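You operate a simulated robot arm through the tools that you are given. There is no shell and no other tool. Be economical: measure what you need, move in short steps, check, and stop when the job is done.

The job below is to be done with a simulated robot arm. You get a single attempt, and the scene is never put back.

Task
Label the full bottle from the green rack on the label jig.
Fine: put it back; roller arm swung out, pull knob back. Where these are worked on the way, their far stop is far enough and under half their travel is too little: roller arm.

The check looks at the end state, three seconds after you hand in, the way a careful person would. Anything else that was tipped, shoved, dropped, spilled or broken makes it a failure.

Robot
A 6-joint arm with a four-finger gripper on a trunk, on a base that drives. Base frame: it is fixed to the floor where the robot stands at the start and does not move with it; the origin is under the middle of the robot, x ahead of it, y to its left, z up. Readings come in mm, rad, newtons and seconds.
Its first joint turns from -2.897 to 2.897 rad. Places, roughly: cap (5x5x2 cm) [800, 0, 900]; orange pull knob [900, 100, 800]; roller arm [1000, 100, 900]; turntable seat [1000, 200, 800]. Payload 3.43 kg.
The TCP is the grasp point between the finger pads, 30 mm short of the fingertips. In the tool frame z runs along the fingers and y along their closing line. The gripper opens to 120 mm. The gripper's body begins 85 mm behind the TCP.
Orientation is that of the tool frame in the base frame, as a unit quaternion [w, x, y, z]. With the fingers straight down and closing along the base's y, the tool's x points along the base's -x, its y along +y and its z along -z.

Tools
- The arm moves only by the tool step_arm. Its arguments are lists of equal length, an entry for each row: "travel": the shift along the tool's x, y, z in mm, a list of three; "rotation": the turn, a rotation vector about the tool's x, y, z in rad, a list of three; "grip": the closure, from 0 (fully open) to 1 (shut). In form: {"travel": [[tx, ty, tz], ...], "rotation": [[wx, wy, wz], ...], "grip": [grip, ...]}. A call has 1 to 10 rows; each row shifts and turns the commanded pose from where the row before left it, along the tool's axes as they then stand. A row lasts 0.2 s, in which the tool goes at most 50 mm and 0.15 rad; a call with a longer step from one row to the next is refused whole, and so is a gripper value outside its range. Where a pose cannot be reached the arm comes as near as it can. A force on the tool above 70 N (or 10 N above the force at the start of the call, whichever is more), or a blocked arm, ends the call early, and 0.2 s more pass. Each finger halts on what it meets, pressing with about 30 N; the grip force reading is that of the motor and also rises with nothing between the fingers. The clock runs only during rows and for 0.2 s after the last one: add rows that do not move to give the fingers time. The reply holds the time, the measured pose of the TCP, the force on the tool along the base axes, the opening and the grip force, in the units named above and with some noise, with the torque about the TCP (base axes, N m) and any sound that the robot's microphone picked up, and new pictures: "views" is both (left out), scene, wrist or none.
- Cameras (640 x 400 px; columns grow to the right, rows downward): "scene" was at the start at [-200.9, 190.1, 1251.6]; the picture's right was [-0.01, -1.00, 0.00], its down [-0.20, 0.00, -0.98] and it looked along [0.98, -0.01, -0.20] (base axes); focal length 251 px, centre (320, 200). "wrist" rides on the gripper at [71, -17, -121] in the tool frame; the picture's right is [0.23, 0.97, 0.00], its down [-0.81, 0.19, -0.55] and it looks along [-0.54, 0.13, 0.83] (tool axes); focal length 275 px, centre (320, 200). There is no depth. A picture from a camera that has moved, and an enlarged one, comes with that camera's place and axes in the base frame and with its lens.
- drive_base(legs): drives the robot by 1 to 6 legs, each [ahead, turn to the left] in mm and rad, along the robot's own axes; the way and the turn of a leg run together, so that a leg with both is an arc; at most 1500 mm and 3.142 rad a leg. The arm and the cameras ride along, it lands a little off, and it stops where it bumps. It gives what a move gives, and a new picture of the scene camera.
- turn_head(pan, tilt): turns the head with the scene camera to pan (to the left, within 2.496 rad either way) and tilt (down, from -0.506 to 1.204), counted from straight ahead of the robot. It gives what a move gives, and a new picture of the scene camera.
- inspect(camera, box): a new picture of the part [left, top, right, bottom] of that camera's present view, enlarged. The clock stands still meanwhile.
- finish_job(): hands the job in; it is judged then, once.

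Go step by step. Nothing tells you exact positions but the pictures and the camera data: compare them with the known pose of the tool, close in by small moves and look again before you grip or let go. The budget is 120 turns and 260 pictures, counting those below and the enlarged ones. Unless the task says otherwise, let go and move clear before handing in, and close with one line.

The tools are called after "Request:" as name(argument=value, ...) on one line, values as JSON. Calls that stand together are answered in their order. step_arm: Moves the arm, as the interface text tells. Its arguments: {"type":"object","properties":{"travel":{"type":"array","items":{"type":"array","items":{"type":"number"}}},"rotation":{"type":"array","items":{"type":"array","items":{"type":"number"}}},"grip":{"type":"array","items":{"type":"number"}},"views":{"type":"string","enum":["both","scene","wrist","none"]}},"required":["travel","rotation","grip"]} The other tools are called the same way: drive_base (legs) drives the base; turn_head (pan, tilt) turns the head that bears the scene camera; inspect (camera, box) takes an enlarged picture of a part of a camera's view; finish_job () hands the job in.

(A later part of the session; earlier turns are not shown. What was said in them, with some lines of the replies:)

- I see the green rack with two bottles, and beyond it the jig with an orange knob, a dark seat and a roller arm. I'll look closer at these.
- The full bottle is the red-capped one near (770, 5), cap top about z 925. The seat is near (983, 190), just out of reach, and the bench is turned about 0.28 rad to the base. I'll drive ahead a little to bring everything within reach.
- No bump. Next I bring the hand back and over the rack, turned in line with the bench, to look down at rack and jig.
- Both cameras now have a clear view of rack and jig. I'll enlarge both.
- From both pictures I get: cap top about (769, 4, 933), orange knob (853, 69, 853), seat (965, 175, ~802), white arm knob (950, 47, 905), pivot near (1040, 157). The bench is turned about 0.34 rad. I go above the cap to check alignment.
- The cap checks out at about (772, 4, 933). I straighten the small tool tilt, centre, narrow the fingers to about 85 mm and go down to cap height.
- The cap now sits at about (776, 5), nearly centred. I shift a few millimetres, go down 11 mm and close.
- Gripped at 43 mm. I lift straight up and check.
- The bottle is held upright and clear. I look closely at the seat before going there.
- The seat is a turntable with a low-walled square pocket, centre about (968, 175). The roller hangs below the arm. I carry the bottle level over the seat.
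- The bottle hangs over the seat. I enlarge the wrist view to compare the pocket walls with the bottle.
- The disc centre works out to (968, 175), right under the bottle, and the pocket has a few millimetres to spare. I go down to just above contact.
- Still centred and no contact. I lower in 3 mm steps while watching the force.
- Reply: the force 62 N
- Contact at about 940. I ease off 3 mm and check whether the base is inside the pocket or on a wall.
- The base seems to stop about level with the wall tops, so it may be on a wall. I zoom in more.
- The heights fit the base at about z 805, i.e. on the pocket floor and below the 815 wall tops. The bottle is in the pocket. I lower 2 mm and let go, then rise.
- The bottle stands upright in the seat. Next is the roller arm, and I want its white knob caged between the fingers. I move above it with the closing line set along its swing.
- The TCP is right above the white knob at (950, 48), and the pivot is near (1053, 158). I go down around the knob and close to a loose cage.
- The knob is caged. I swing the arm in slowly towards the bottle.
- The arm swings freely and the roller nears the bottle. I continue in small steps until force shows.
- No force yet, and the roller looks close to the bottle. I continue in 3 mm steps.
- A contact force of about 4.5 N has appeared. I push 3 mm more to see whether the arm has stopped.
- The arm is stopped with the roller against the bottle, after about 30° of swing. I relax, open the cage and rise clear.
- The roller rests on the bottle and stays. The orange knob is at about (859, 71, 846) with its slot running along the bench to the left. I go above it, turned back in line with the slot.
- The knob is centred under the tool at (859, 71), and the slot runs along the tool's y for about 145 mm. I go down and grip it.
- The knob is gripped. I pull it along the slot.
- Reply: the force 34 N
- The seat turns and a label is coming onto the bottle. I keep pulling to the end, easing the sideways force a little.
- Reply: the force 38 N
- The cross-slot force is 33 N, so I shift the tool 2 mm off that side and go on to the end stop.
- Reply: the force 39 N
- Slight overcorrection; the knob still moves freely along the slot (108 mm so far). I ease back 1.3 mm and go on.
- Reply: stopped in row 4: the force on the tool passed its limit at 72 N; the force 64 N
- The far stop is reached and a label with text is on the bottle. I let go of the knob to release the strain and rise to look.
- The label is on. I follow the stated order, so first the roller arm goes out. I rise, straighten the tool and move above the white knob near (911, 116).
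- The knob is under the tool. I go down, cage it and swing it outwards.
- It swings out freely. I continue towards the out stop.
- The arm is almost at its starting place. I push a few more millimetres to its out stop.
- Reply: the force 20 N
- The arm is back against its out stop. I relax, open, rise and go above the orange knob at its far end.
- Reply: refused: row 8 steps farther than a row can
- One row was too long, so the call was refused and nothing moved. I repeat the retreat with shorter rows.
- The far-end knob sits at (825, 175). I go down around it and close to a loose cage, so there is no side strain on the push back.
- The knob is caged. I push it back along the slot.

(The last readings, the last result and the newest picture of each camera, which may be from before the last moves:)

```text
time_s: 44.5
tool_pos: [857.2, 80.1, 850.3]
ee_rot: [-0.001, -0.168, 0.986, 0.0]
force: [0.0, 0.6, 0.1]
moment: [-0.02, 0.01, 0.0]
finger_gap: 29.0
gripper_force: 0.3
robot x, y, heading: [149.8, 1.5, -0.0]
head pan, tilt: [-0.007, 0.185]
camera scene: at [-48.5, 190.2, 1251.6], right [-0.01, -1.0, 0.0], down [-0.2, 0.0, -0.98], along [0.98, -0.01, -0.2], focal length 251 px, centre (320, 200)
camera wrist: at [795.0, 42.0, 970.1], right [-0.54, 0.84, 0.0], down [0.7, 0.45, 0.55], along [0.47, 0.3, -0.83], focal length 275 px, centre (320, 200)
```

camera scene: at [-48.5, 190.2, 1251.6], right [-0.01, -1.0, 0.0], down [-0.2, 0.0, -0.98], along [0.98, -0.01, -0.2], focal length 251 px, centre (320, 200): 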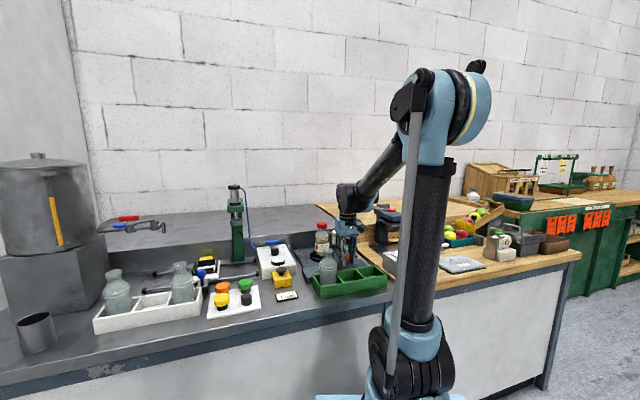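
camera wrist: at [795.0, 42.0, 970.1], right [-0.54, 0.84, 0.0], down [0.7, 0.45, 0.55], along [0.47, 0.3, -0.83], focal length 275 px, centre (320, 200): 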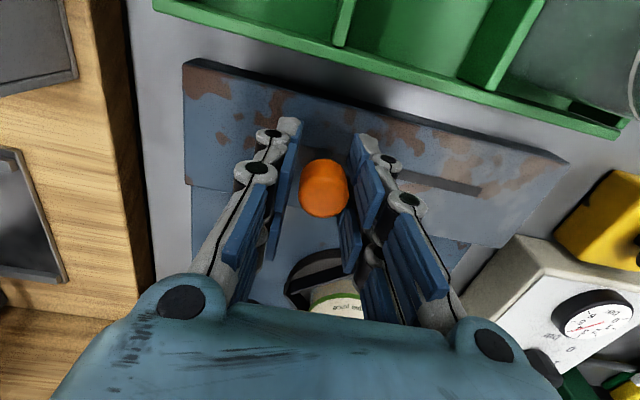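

Almost back; about 10 mm remain to its starting place. I continue in small steps to the stop.

Request:
step_arm(travel=[[0, -4, 0], [0, -4, 0], [0, -3, 0], [0, -2, 0], [0, -2, 0], [0, 0, 0]], rotation=[[0, 0, 0], [0, 0, 0], [0, 0, 0], [0, 0, 0], [0, 0, 0], [0, 0, 0]], grip=[0.76, 0.76, 0.76, 0.76, 0.76, 0.76], views="wrist")

```text
time_s: 45.9
tool_pos: [861.6, 68.4, 850.8]
ee_rot: [0.0, -0.168, 0.986, -0.001]
force: [-0.1, 0.5, -0.1]
moment: [0.0, -0.01, -0.02]
finger_gap: 29.3
gripper_force: 0.3
robot x, y, heading: [153.0, -1.6, -0.005]
head pan, tilt: [-0.007, 0.185]
camera wrist: at [798.8, 28.1, 970.6], right [-0.54, 0.84, 0.0], down [0.7, 0.45, 0.55], along [0.47, 0.3, -0.83], focal length 275 px, centre (320, 200)
```

wrist: 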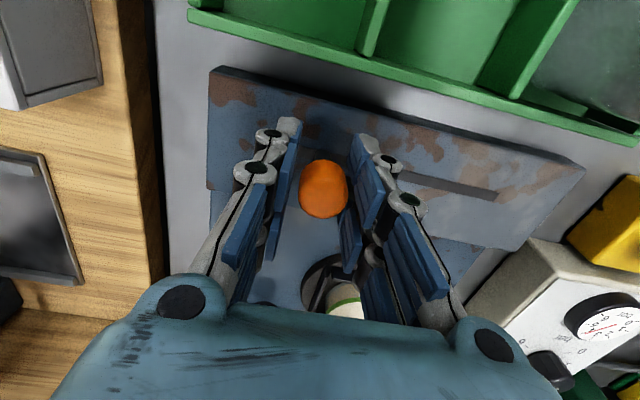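

The knob is about at home, with no stop force yet. I nudge it 4 mm more.

Request:
step_arm(travel=[[0, -2, 0], [0, -2, 0], [0, -1, 0], [0, 0, 0]], rotation=[[0, 0, 0], [0, 0, 0], [0, 0, 0], [0, 0, 0]], grip=[0.76, 0.76, 0.76, 0.76], views="wrist")

```text
time_s: 46.9
tool_pos: [863.0, 62.6, 851.4]
ee_rot: [0.0, -0.167, 0.986, 0.0]
force: [2.1, 16.3, -4.2]
moment: [0.13, -0.07, -0.07]
finger_gap: 37.0
gripper_force: 6.7
robot x, y, heading: [154.8, 5.2, 0.002]
head pan, tilt: [-0.007, 0.185]
camera wrist: at [800.5, 23.9, 971.3], right [-0.54, 0.84, 0.0], down [0.7, 0.45, 0.55], along [0.47, 0.3, -0.83], focal length 275 px, centre (320, 200)
```

wrist: 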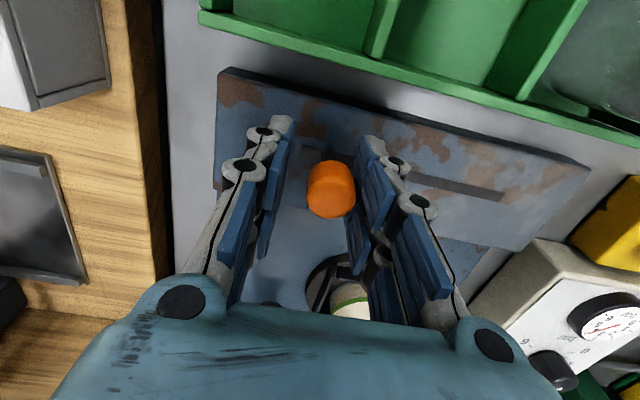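

The stop is reached and the knob is home. I release, rise well clear and go above the bottle in the seat.

Request:
step_arm(travel=[[0, 6, 0], [0, 0, -20], [0, 0, -50], [0, 0, -50], [0, 0, -50], [-34, 15.5, 0], [-34, 15.5, 0], [-34, 15.5, 0], [-34, 15.5, 0], [0, 0, 0]], rotation=[[0, 0, 0], [0, 0, 0], [0, 0, 0], [0, 0, 0], [0, 0, 0], [0, 0, 0], [0, 0, 0], [0, 0, 0], [0, 0, 0], [0, 0, 0]], grip=[0.6, 0.45, 0.4, 0.3, 0.3, 0.3, 0.3, 0.3, 0.3, 0.3])

Request:
inspect(camera="scene", box=[295, 205, 375, 265])

```text
time_s: 49.1
tool_pos: [969.4, 169.0, 1020.6]
ee_rot: [-0.001, -0.167, 0.986, 0.0]
force: [-0.1, -0.7, 0.6]
moment: [-0.01, 0.0, -0.01]
finger_gap: 84.2
gripper_force: 0.0
robot x, y, heading: [152.9, -0.9, 0.002]
head pan, tilt: [-0.007, 0.185]
camera scene: at [-48.4, 190.2, 1251.6], right [-0.01, -1.0, 0.0], down [-0.2, 0.0, -0.98], along [0.98, -0.01, -0.2], focal length 251 px, centre (320, 200)
camera wrist: at [907.3, 129.8, 1140.8], right [-0.54, 0.84, 0.0], down [0.7, 0.45, 0.55], along [0.47, 0.3, -0.83], focal length 275 px, centre (320, 200)
```

scene: 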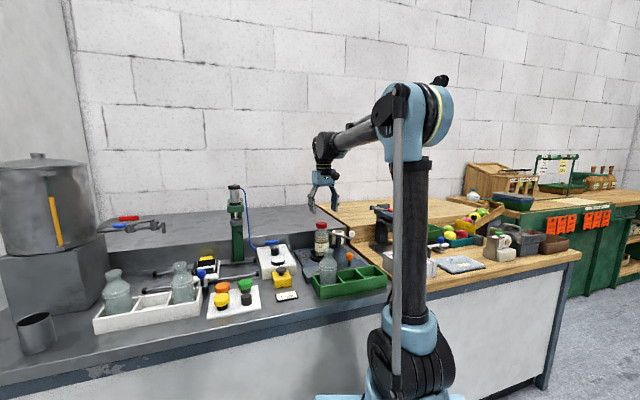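
wrist: 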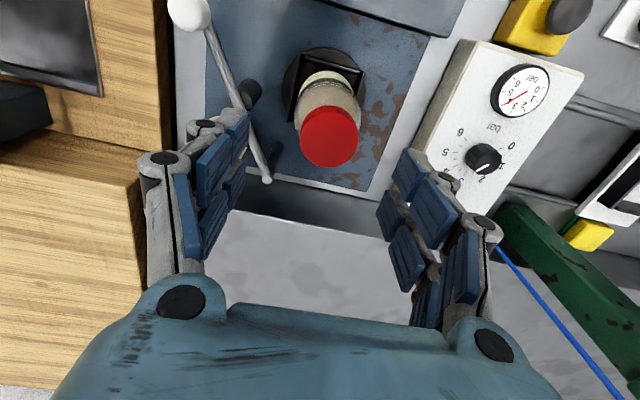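

```text
6.67 times, centred on (335, 235) of scene
camera zoom: at [-48.4, 190.2, 1251.6], right [-0.01, -1.0, 0.0], down [-0.2, 0.0, -0.98], along [0.98, -0.01, -0.2], focal length 1676 px, centre (220, -33)
```

zoom: 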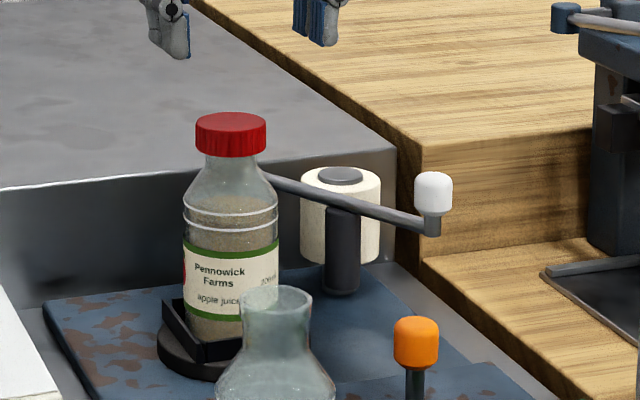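

The label reads "Pennowick Farms apple juice" and both controls are home. The cap is at about (965, 176), so I centre and go down to it.

Request:
step_arm(travel=[[1.7, 8.5, 0], [0, 0, 30], [0, 0, 25], [0, 0, 15], [0, 0, 0]], rotation=[[0, 0, 0], [0, 0, 0], [0, 0, 0], [0, 0, 0], [0, 0, 0]], grip=[0.3, 0.3, 0.3, 0.3, 0.3], views="wrist")

```text
time_s: 50.3
tool_pos: [963.1, 177.6, 948.5]
ee_rot: [0.0, -0.168, 0.986, -0.001]
force: [0.1, 1.1, -0.3]
moment: [-0.01, 0.01, 0.02]
finger_gap: 84.2
gripper_force: 0.1
robot x, y, heading: [153.4, 2.4, -0.005]
head pan, tilt: [-0.007, 0.185]
camera wrist: at [901.2, 138.5, 1069.9], right [-0.54, 0.84, 0.0], down [0.7, 0.45, 0.55], along [0.47, 0.3, -0.83], focal length 275 px, centre (320, 200)
```

wrist: 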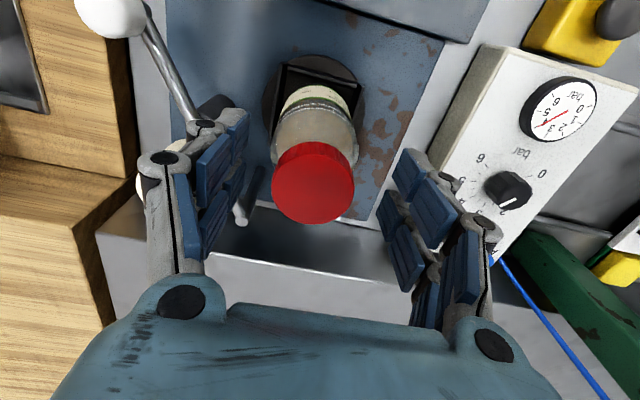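

The cap is about 4 mm to the left of centre. I correct that, lower to 940 and close.

Request:
step_arm(travel=[[-2, -4, 0], [0, 0, 8.5], [0, 0, 0], [0, 0, 0], [0, 0, 0]], rotation=[[0, 0, 0], [0, 0, 0], [0, 0, 0], [0, 0, 0], [0, 0, 0]], grip=[0.3, 0.3, 0.7, 0.8, 0.8], views="wrist")

```text
time_s: 51.5
tool_pos: [965.8, 175.0, 942.7]
ee_rot: [0.0, -0.168, 0.986, 0.0]
force: [-0.2, 0.8, 1.3]
moment: [-0.01, -0.03, 0.0]
finger_gap: 38.4
gripper_force: 30.0
robot x, y, heading: [156.2, 2.1, -0.005]
head pan, tilt: [-0.007, 0.185]
camera wrist: at [904.5, 136.3, 1062.7], right [-0.54, 0.84, 0.0], down [0.7, 0.45, 0.55], along [0.47, 0.3, -0.83], focal length 275 px, centre (320, 200)
```

wrist: 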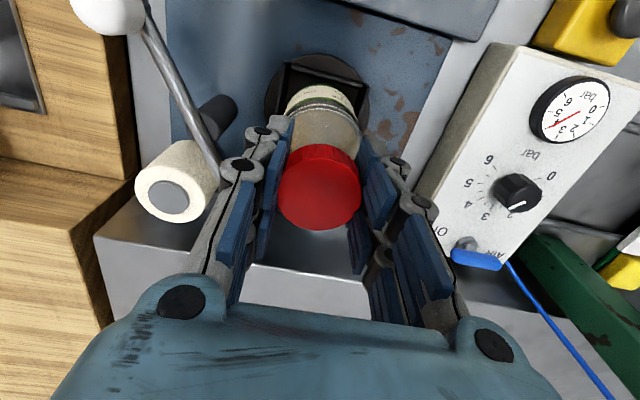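

Gripped. I lift straight out of the pocket and carry it back above its rack compartment.

Request:
step_arm(travel=[[0, 0, -15], [0, 0, -30], [0, 0, -30], [0, 0, -30], [38.8, -16.4, 0], [38.8, -16.4, 0], [38.8, -16.4, 0], [38.8, -16.4, 0], [38.8, -16.4, 0], [38.6, -16.6, 0]], rotation=[[0, 0, 0], [0, 0, 0], [0, 0, 0], [0, 0, 0], [0, 0, 0], [0, 0, 0], [0, 0, 0], [0, 0, 0], [0, 0, 0], [0, 0, 0]], grip=[0.8, 0.8, 0.8, 0.8, 0.8, 0.8, 0.8, 0.8, 0.8, 0.8])

Request:
inspect(camera="scene", box=[300, 190, 400, 300])

Request:
inspect(camera="wrist", box=[260, 20, 400, 180])

```text
time_s: 53.7
tool_pos: [781.6, 6.0, 1046.4]
ee_rot: [0.001, -0.168, 0.986, 0.0]
force: [0.3, 0.2, -4.3]
moment: [-0.01, 0.09, 0.01]
finger_gap: 38.3
gripper_force: 30.0
robot x, y, heading: [152.4, -0.5, -0.004]
head pan, tilt: [-0.007, 0.185]
camera scene: at [-48.1, 190.2, 1251.6], right [-0.01, -1.0, 0.0], down [-0.2, 0.0, -0.98], along [0.98, -0.01, -0.2], focal length 251 px, centre (320, 200)
camera wrist: at [719.0, -33.1, 1166.3], right [-0.54, 0.84, 0.0], down [0.7, 0.45, 0.55], along [0.47, 0.3, -0.83], focal length 275 px, centre (320, 200)
```

scene: 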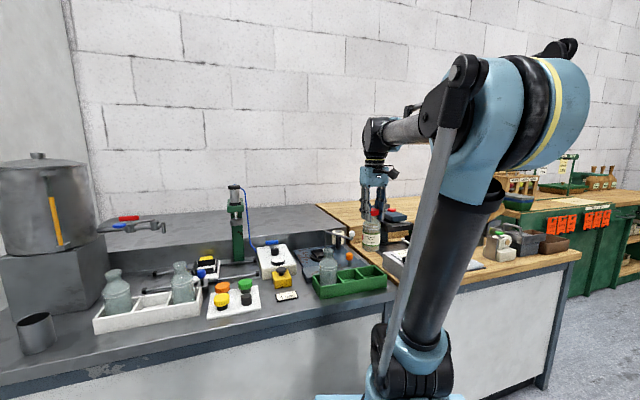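
wrist: 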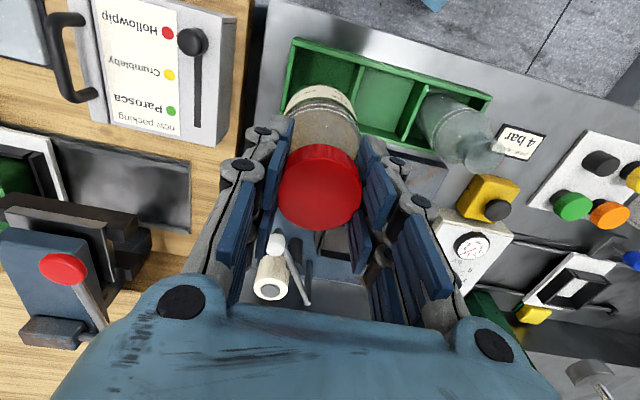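

```text
3.64 times, centred on (350, 245) of scene
camera zoom: at [-48.1, 190.2, 1251.6], right [-0.01, -1.0, 0.0], down [-0.2, 0.0, -0.98], along [0.98, -0.01, -0.2], focal length 914 px, centre (211, 36)
```

zoom: 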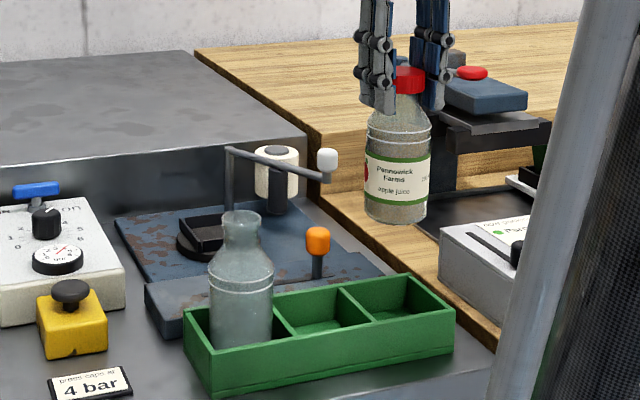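

```text
2.50 times, centred on (330, 100) of wrist
camera zoom: at [719.0, -33.1, 1166.3], right [-0.54, 0.84, 0.0], down [0.7, 0.45, 0.55], along [0.47, 0.3, -0.83], focal length 688 px, centre (295, 450)
```

zoom: 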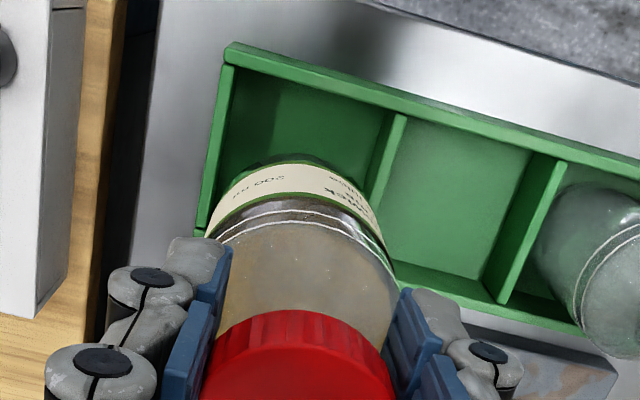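

The bottle is over its compartment. I trim 2.5 mm, lower to just above the rack and look again.

Request:
step_arm(travel=[[2.7, 0, 0], [0, 0, 30], [0, 0, 30], [0, 0, 5], [0, 0, 0]], rotation=[[0, 0, 0], [0, 0, 0], [0, 0, 0], [0, 0, 0], [0, 0, 0]], grip=[0.8, 0.8, 0.8, 0.8, 0.8], views="none")

Request:
inspect(camera="scene", box=[310, 220, 400, 300])

Request:
inspect(camera="wrist", box=[260, 20, 400, 180])

```text
time_s: 54.9
tool_pos: [778.7, 7.3, 981.3]
ee_rot: [0.0, -0.167, 0.986, -0.001]
force: [-0.4, 0.6, -4.5]
moment: [0.02, 0.02, 0.0]
finger_gap: 38.0
gripper_force: 30.3
robot x, y, heading: [153.7, -0.7, 0.004]
head pan, tilt: [-0.007, 0.185]
```

```text
5.00 times, centred on (355, 260) of scene
camera zoom: at [-48.4, 190.2, 1251.6], right [-0.01, -1.0, 0.0], down [-0.2, 0.0, -0.98], along [0.98, -0.01, -0.2], focal length 1257 px, centre (145, -100)
```

zoom: 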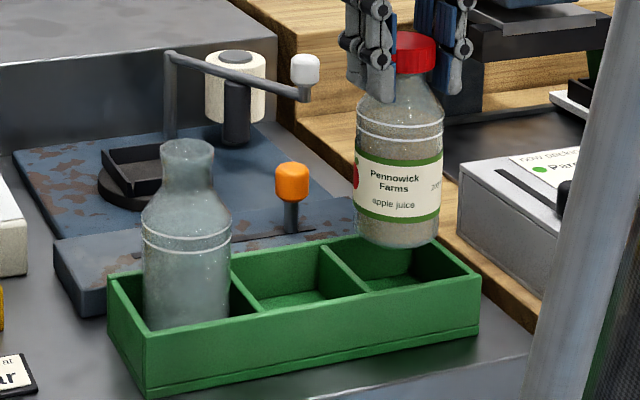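

```text
2.50 times, centred on (330, 100) of wrist
camera zoom: at [717.0, -33.2, 1101.3], right [-0.54, 0.84, 0.0], down [0.7, 0.45, 0.55], along [0.47, 0.3, -0.83], focal length 688 px, centre (295, 450)
```

zoom: 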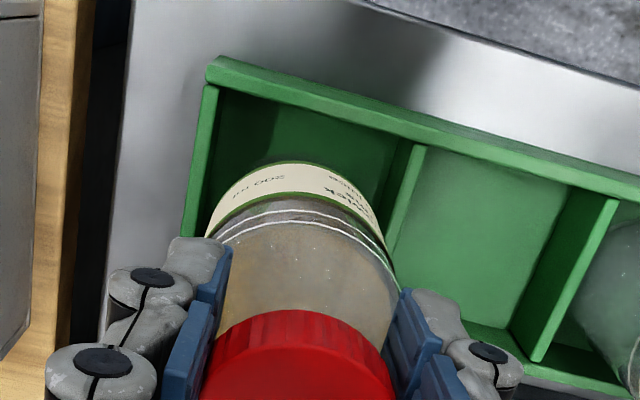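

Alignment is good. I lower into the compartment.

Request:
step_arm(travel=[[0, -1, 15], [0, 0, 15], [0, 0, 12], [0, 0, 8], [0, 0, 0]], rotation=[[0, 0, 0], [0, 0, 0], [0, 0, 0], [0, 0, 0], [0, 0, 0]], grip=[0.8, 0.8, 0.8, 0.8, 0.8], views="wrist")

Request:
inspect(camera="scene", box=[310, 220, 400, 300])

```text
time_s: 56.1
tool_pos: [777.6, 3.8, 933.0]
ee_rot: [-0.001, -0.167, 0.986, 0.001]
force: [0.0, -0.7, -3.8]
moment: [-0.01, 0.03, 0.01]
finger_gap: 38.4
gripper_force: 30.8
robot x, y, heading: [153.8, 3.7, -0.001]
head pan, tilt: [-0.007, 0.185]
camera wrist: at [715.5, -35.8, 1052.9], right [-0.54, 0.84, 0.0], down [0.7, 0.45, 0.55], along [0.47, 0.3, -0.83], focal length 275 px, centre (320, 200)
```

wrist: 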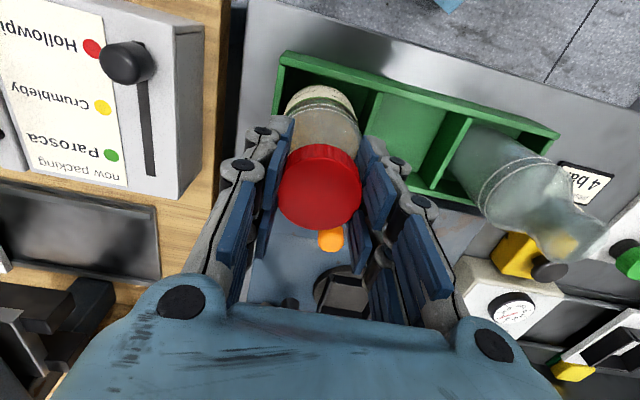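

```text
5.00 times, centred on (355, 260) of scene
camera zoom: at [-48.4, 190.2, 1251.6], right [-0.01, -1.0, 0.0], down [-0.2, 0.0, -0.98], along [0.98, -0.01, -0.2], focal length 1257 px, centre (145, -100)
```

zoom: 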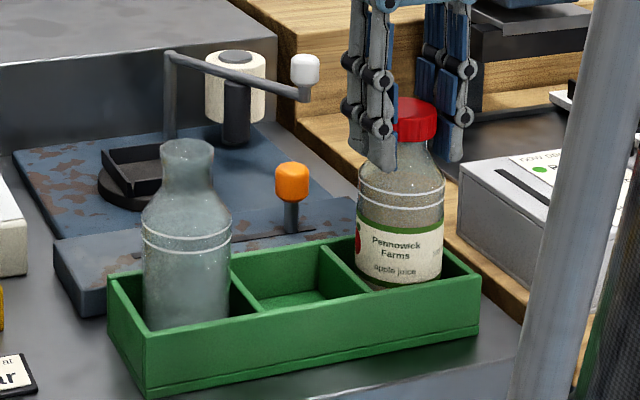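

The bottle is well inside the compartment. I lower the last bit in small steps until it touches.

Request:
step_arm(travel=[[0, 0, 4], [0, 0, 3], [0, 0, 2], [0, 0, 0]], rotation=[[0, 0, 0], [0, 0, 0], [0, 0, 0], [0, 0, 0]], grip=[0.8, 0.8, 0.8, 0.8], views="none")

```text
time_s: 57.2
tool_pos: [769.0, 5.5, 931.2]
ee_rot: [0.006, -0.167, 0.986, -0.002]
force: [3.4, 0.0, -6.1]
moment: [0.01, 0.19, 0.01]
finger_gap: 38.5
gripper_force: 30.2
robot x, y, heading: [155.2, 3.9, -0.001]
head pan, tilt: [-0.007, 0.185]
stopped in row 4: the force on the tool passed its limit at 73 N (the readings are from after the stop); the commanded pose is now the measured one
```

It met resistance at about the height I expect for the floor. I look before letting go.

Request:
step_arm(travel=[[0, 0, 0]], rotation=[[0, 0, 0]], grip=[0.8], views="wrist")

Request:
inspect(camera="scene", box=[310, 220, 400, 300])

```text
time_s: 57.6
tool_pos: [767.0, 5.0, 932.5]
ee_rot: [0.006, -0.167, 0.986, -0.001]
force: [0.7, 0.3, -4.0]
moment: [0.0, 0.02, 0.06]
finger_gap: 38.4
gripper_force: 30.2
robot x, y, heading: [152.7, 1.3, -0.002]
head pan, tilt: [-0.007, 0.185]
camera wrist: at [703.8, -34.0, 1051.5], right [-0.54, 0.84, -0.01], down [0.7, 0.45, 0.56], along [0.48, 0.3, -0.83], focal length 275 px, centre (320, 200)
```

wrist: 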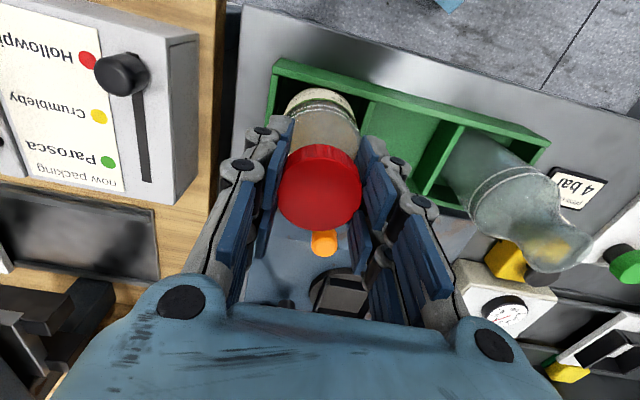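

```text
5.00 times, centred on (355, 260) of scene
camera zoom: at [-48.4, 190.2, 1251.6], right [-0.01, -1.0, 0.0], down [-0.2, 0.0, -0.98], along [0.98, -0.01, -0.2], focal length 1257 px, centre (145, -100)
```

zoom: 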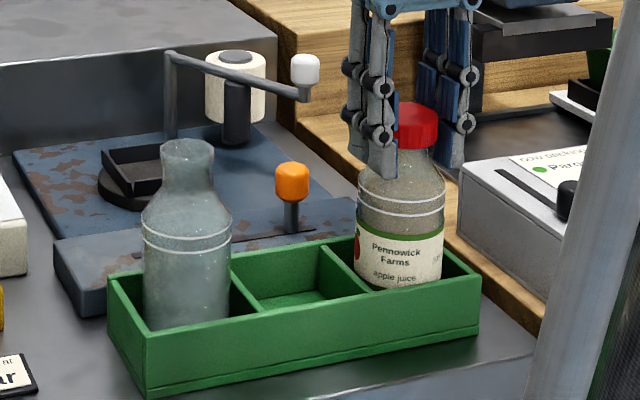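

The stop left the hand about 10 mm nearer and 6 mm above rest height, slightly tilted. I straighten it, shift back and lower gently.

Request:
step_arm(travel=[[-4.5, -0.5, 0], [-5, -0.5, 0], [0, 0, 2], [0, 0, 2], [0, 0, 0]], rotation=[[-0.004, 0.0115, 0], [0, 0, 0], [0, 0, 0], [0, 0, 0], [0, 0, 0]], grip=[0.8, 0.8, 0.8, 0.8, 0.8], views="wrist")

```text
time_s: 58.8
tool_pos: [775.4, 6.2, 928.8]
ee_rot: [0.0, -0.168, 0.986, 0.0]
force: [0.4, 0.3, -3.6]
moment: [-0.03, 0.02, -0.01]
finger_gap: 38.1
gripper_force: 29.8
robot x, y, heading: [150.6, 1.1, -0.001]
head pan, tilt: [-0.007, 0.185]
camera wrist: at [714.0, -33.0, 1048.2], right [-0.54, 0.84, 0.0], down [0.7, 0.45, 0.55], along [0.47, 0.3, -0.83], focal length 275 px, centre (320, 200)
```

wrist: 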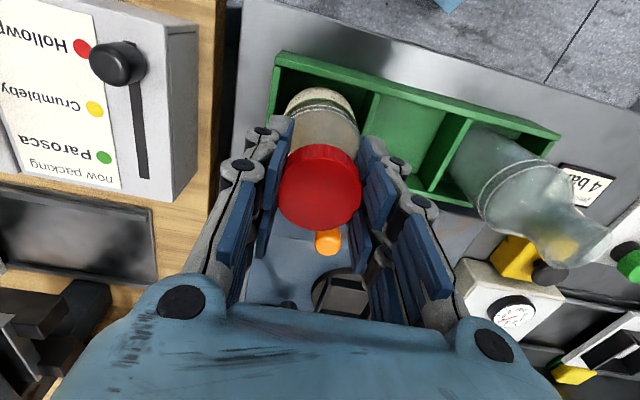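

Request:
step_arm(travel=[[0, 0, 1.5], [0, 0, 1], [0, 0, 0]], rotation=[[0, 0, 0], [0, 0, 0], [0, 0, 0]], grip=[0.8, 0.8, 0.8], views="none")

```text
time_s: 59.6
tool_pos: [777.0, 7.3, 926.1]
ee_rot: [0.0, -0.168, 0.986, -0.001]
force: [7.8, -1.2, 44.9]
moment: [-0.2, -0.18, 0.02]
finger_gap: 38.2
gripper_force: 30.4
robot x, y, heading: [152.6, -1.2, -0.002]
head pan, tilt: [-0.007, 0.185]
```

Contact at 926, which fits the expected rest height. I ease off 1.5 mm and compare with the starting picture before releasing.

Request:
step_arm(travel=[[0, 0, -1.5], [0, 0, 0]], rotation=[[0, 0, 0], [0, 0, 0]], grip=[0.8, 0.8], views="none")

Request:
inspect(camera="scene", box=[300, 215, 400, 305])

```text
time_s: 60.2
tool_pos: [776.4, 6.7, 927.1]
ee_rot: [0.0, -0.167, 0.986, 0.0]
force: [1.7, 0.5, 9.8]
moment: [0.0, -0.03, -0.01]
finger_gap: 38.2
gripper_force: 30.0
robot x, y, heading: [154.1, -0.8, 0.004]
head pan, tilt: [-0.007, 0.185]
```

```text
4.44 times, centred on (350, 260) of scene
camera zoom: at [-48.6, 190.2, 1251.6], right [-0.01, -1.0, 0.0], down [-0.2, 0.0, -0.98], along [0.98, -0.01, -0.2], focal length 1117 px, centre (187, -67)
```

zoom: 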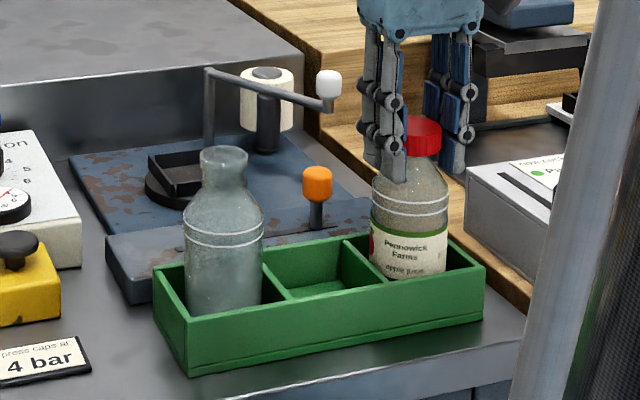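

The same framing as at the start matches: cap, rack, arm and knob are all in their old places. I let go and rise clear.

Request:
step_arm(travel=[[0, 0, 0], [0, 0, 0], [0, 0, 0], [0, 0, -20], [0, 0, -40], [0, 0, -45], [0, 0, -45]], rotation=[[0, 0, 0], [0, 0, 0], [0, 0, 0], [0, 0, 0], [0, 0, 0], [0, 0, 0], [0, 0, 0]], grip=[0.6, 0.4, 0.35, 0.35, 0.35, 0.35, 0.35])

Request:
inspect(camera="scene", box=[300, 215, 400, 305])

```text
time_s: 61.8
tool_pos: [778.4, 6.7, 1078.2]
ee_rot: [0.0, -0.168, 0.986, -0.001]
force: [-0.8, -0.4, -0.5]
moment: [-0.01, 0.0, 0.01]
finger_gap: 78.1
gripper_force: 0.2
robot x, y, heading: [152.2, 0.1, 0.005]
head pan, tilt: [-0.007, 0.185]
camera scene: at [-48.5, 190.2, 1251.6], right [-0.01, -1.0, 0.0], down [-0.2, 0.0, -0.98], along [0.98, -0.01, -0.2], focal length 251 px, centre (320, 200)
camera wrist: at [715.7, -32.9, 1197.7], right [-0.54, 0.84, 0.0], down [0.7, 0.45, 0.55], along [0.47, 0.3, -0.83], focal length 275 px, centre (320, 200)
```

scene: 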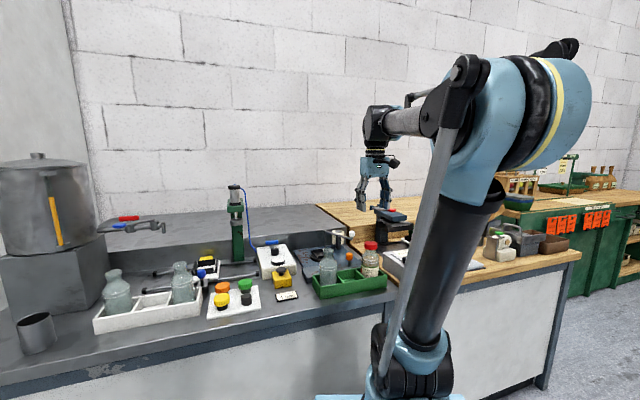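
wrist: 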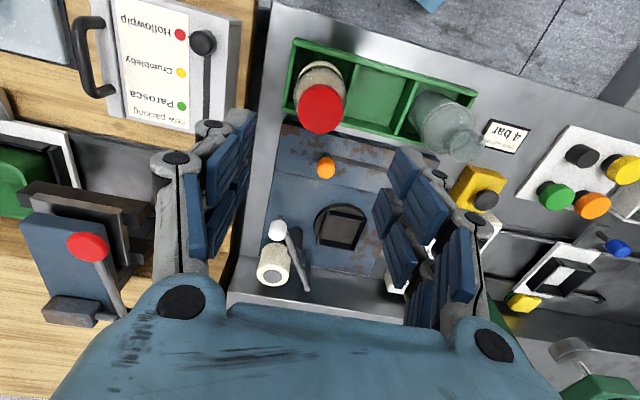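

```text
4.44 times, centred on (350, 260) of scene
camera zoom: at [-48.5, 190.2, 1251.6], right [-0.01, -1.0, 0.0], down [-0.2, 0.0, -0.98], along [0.98, -0.01, -0.2], focal length 1117 px, centre (187, -67)
```

zoom: 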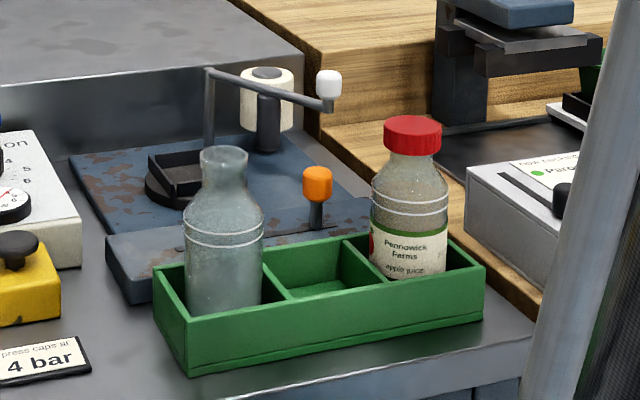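

The labelled bottle stands upright in its old compartment, the roller arm is out, the knob is home, and the hand is clear. I hand in.

Request:
finish_job()

```text
The job is handed in.
```

The full bottle is labelled and back in its green-rack compartment, the roller arm is swung out to its stop, the pull knob is pushed back home, and nothing else looked moved in the last pictures.
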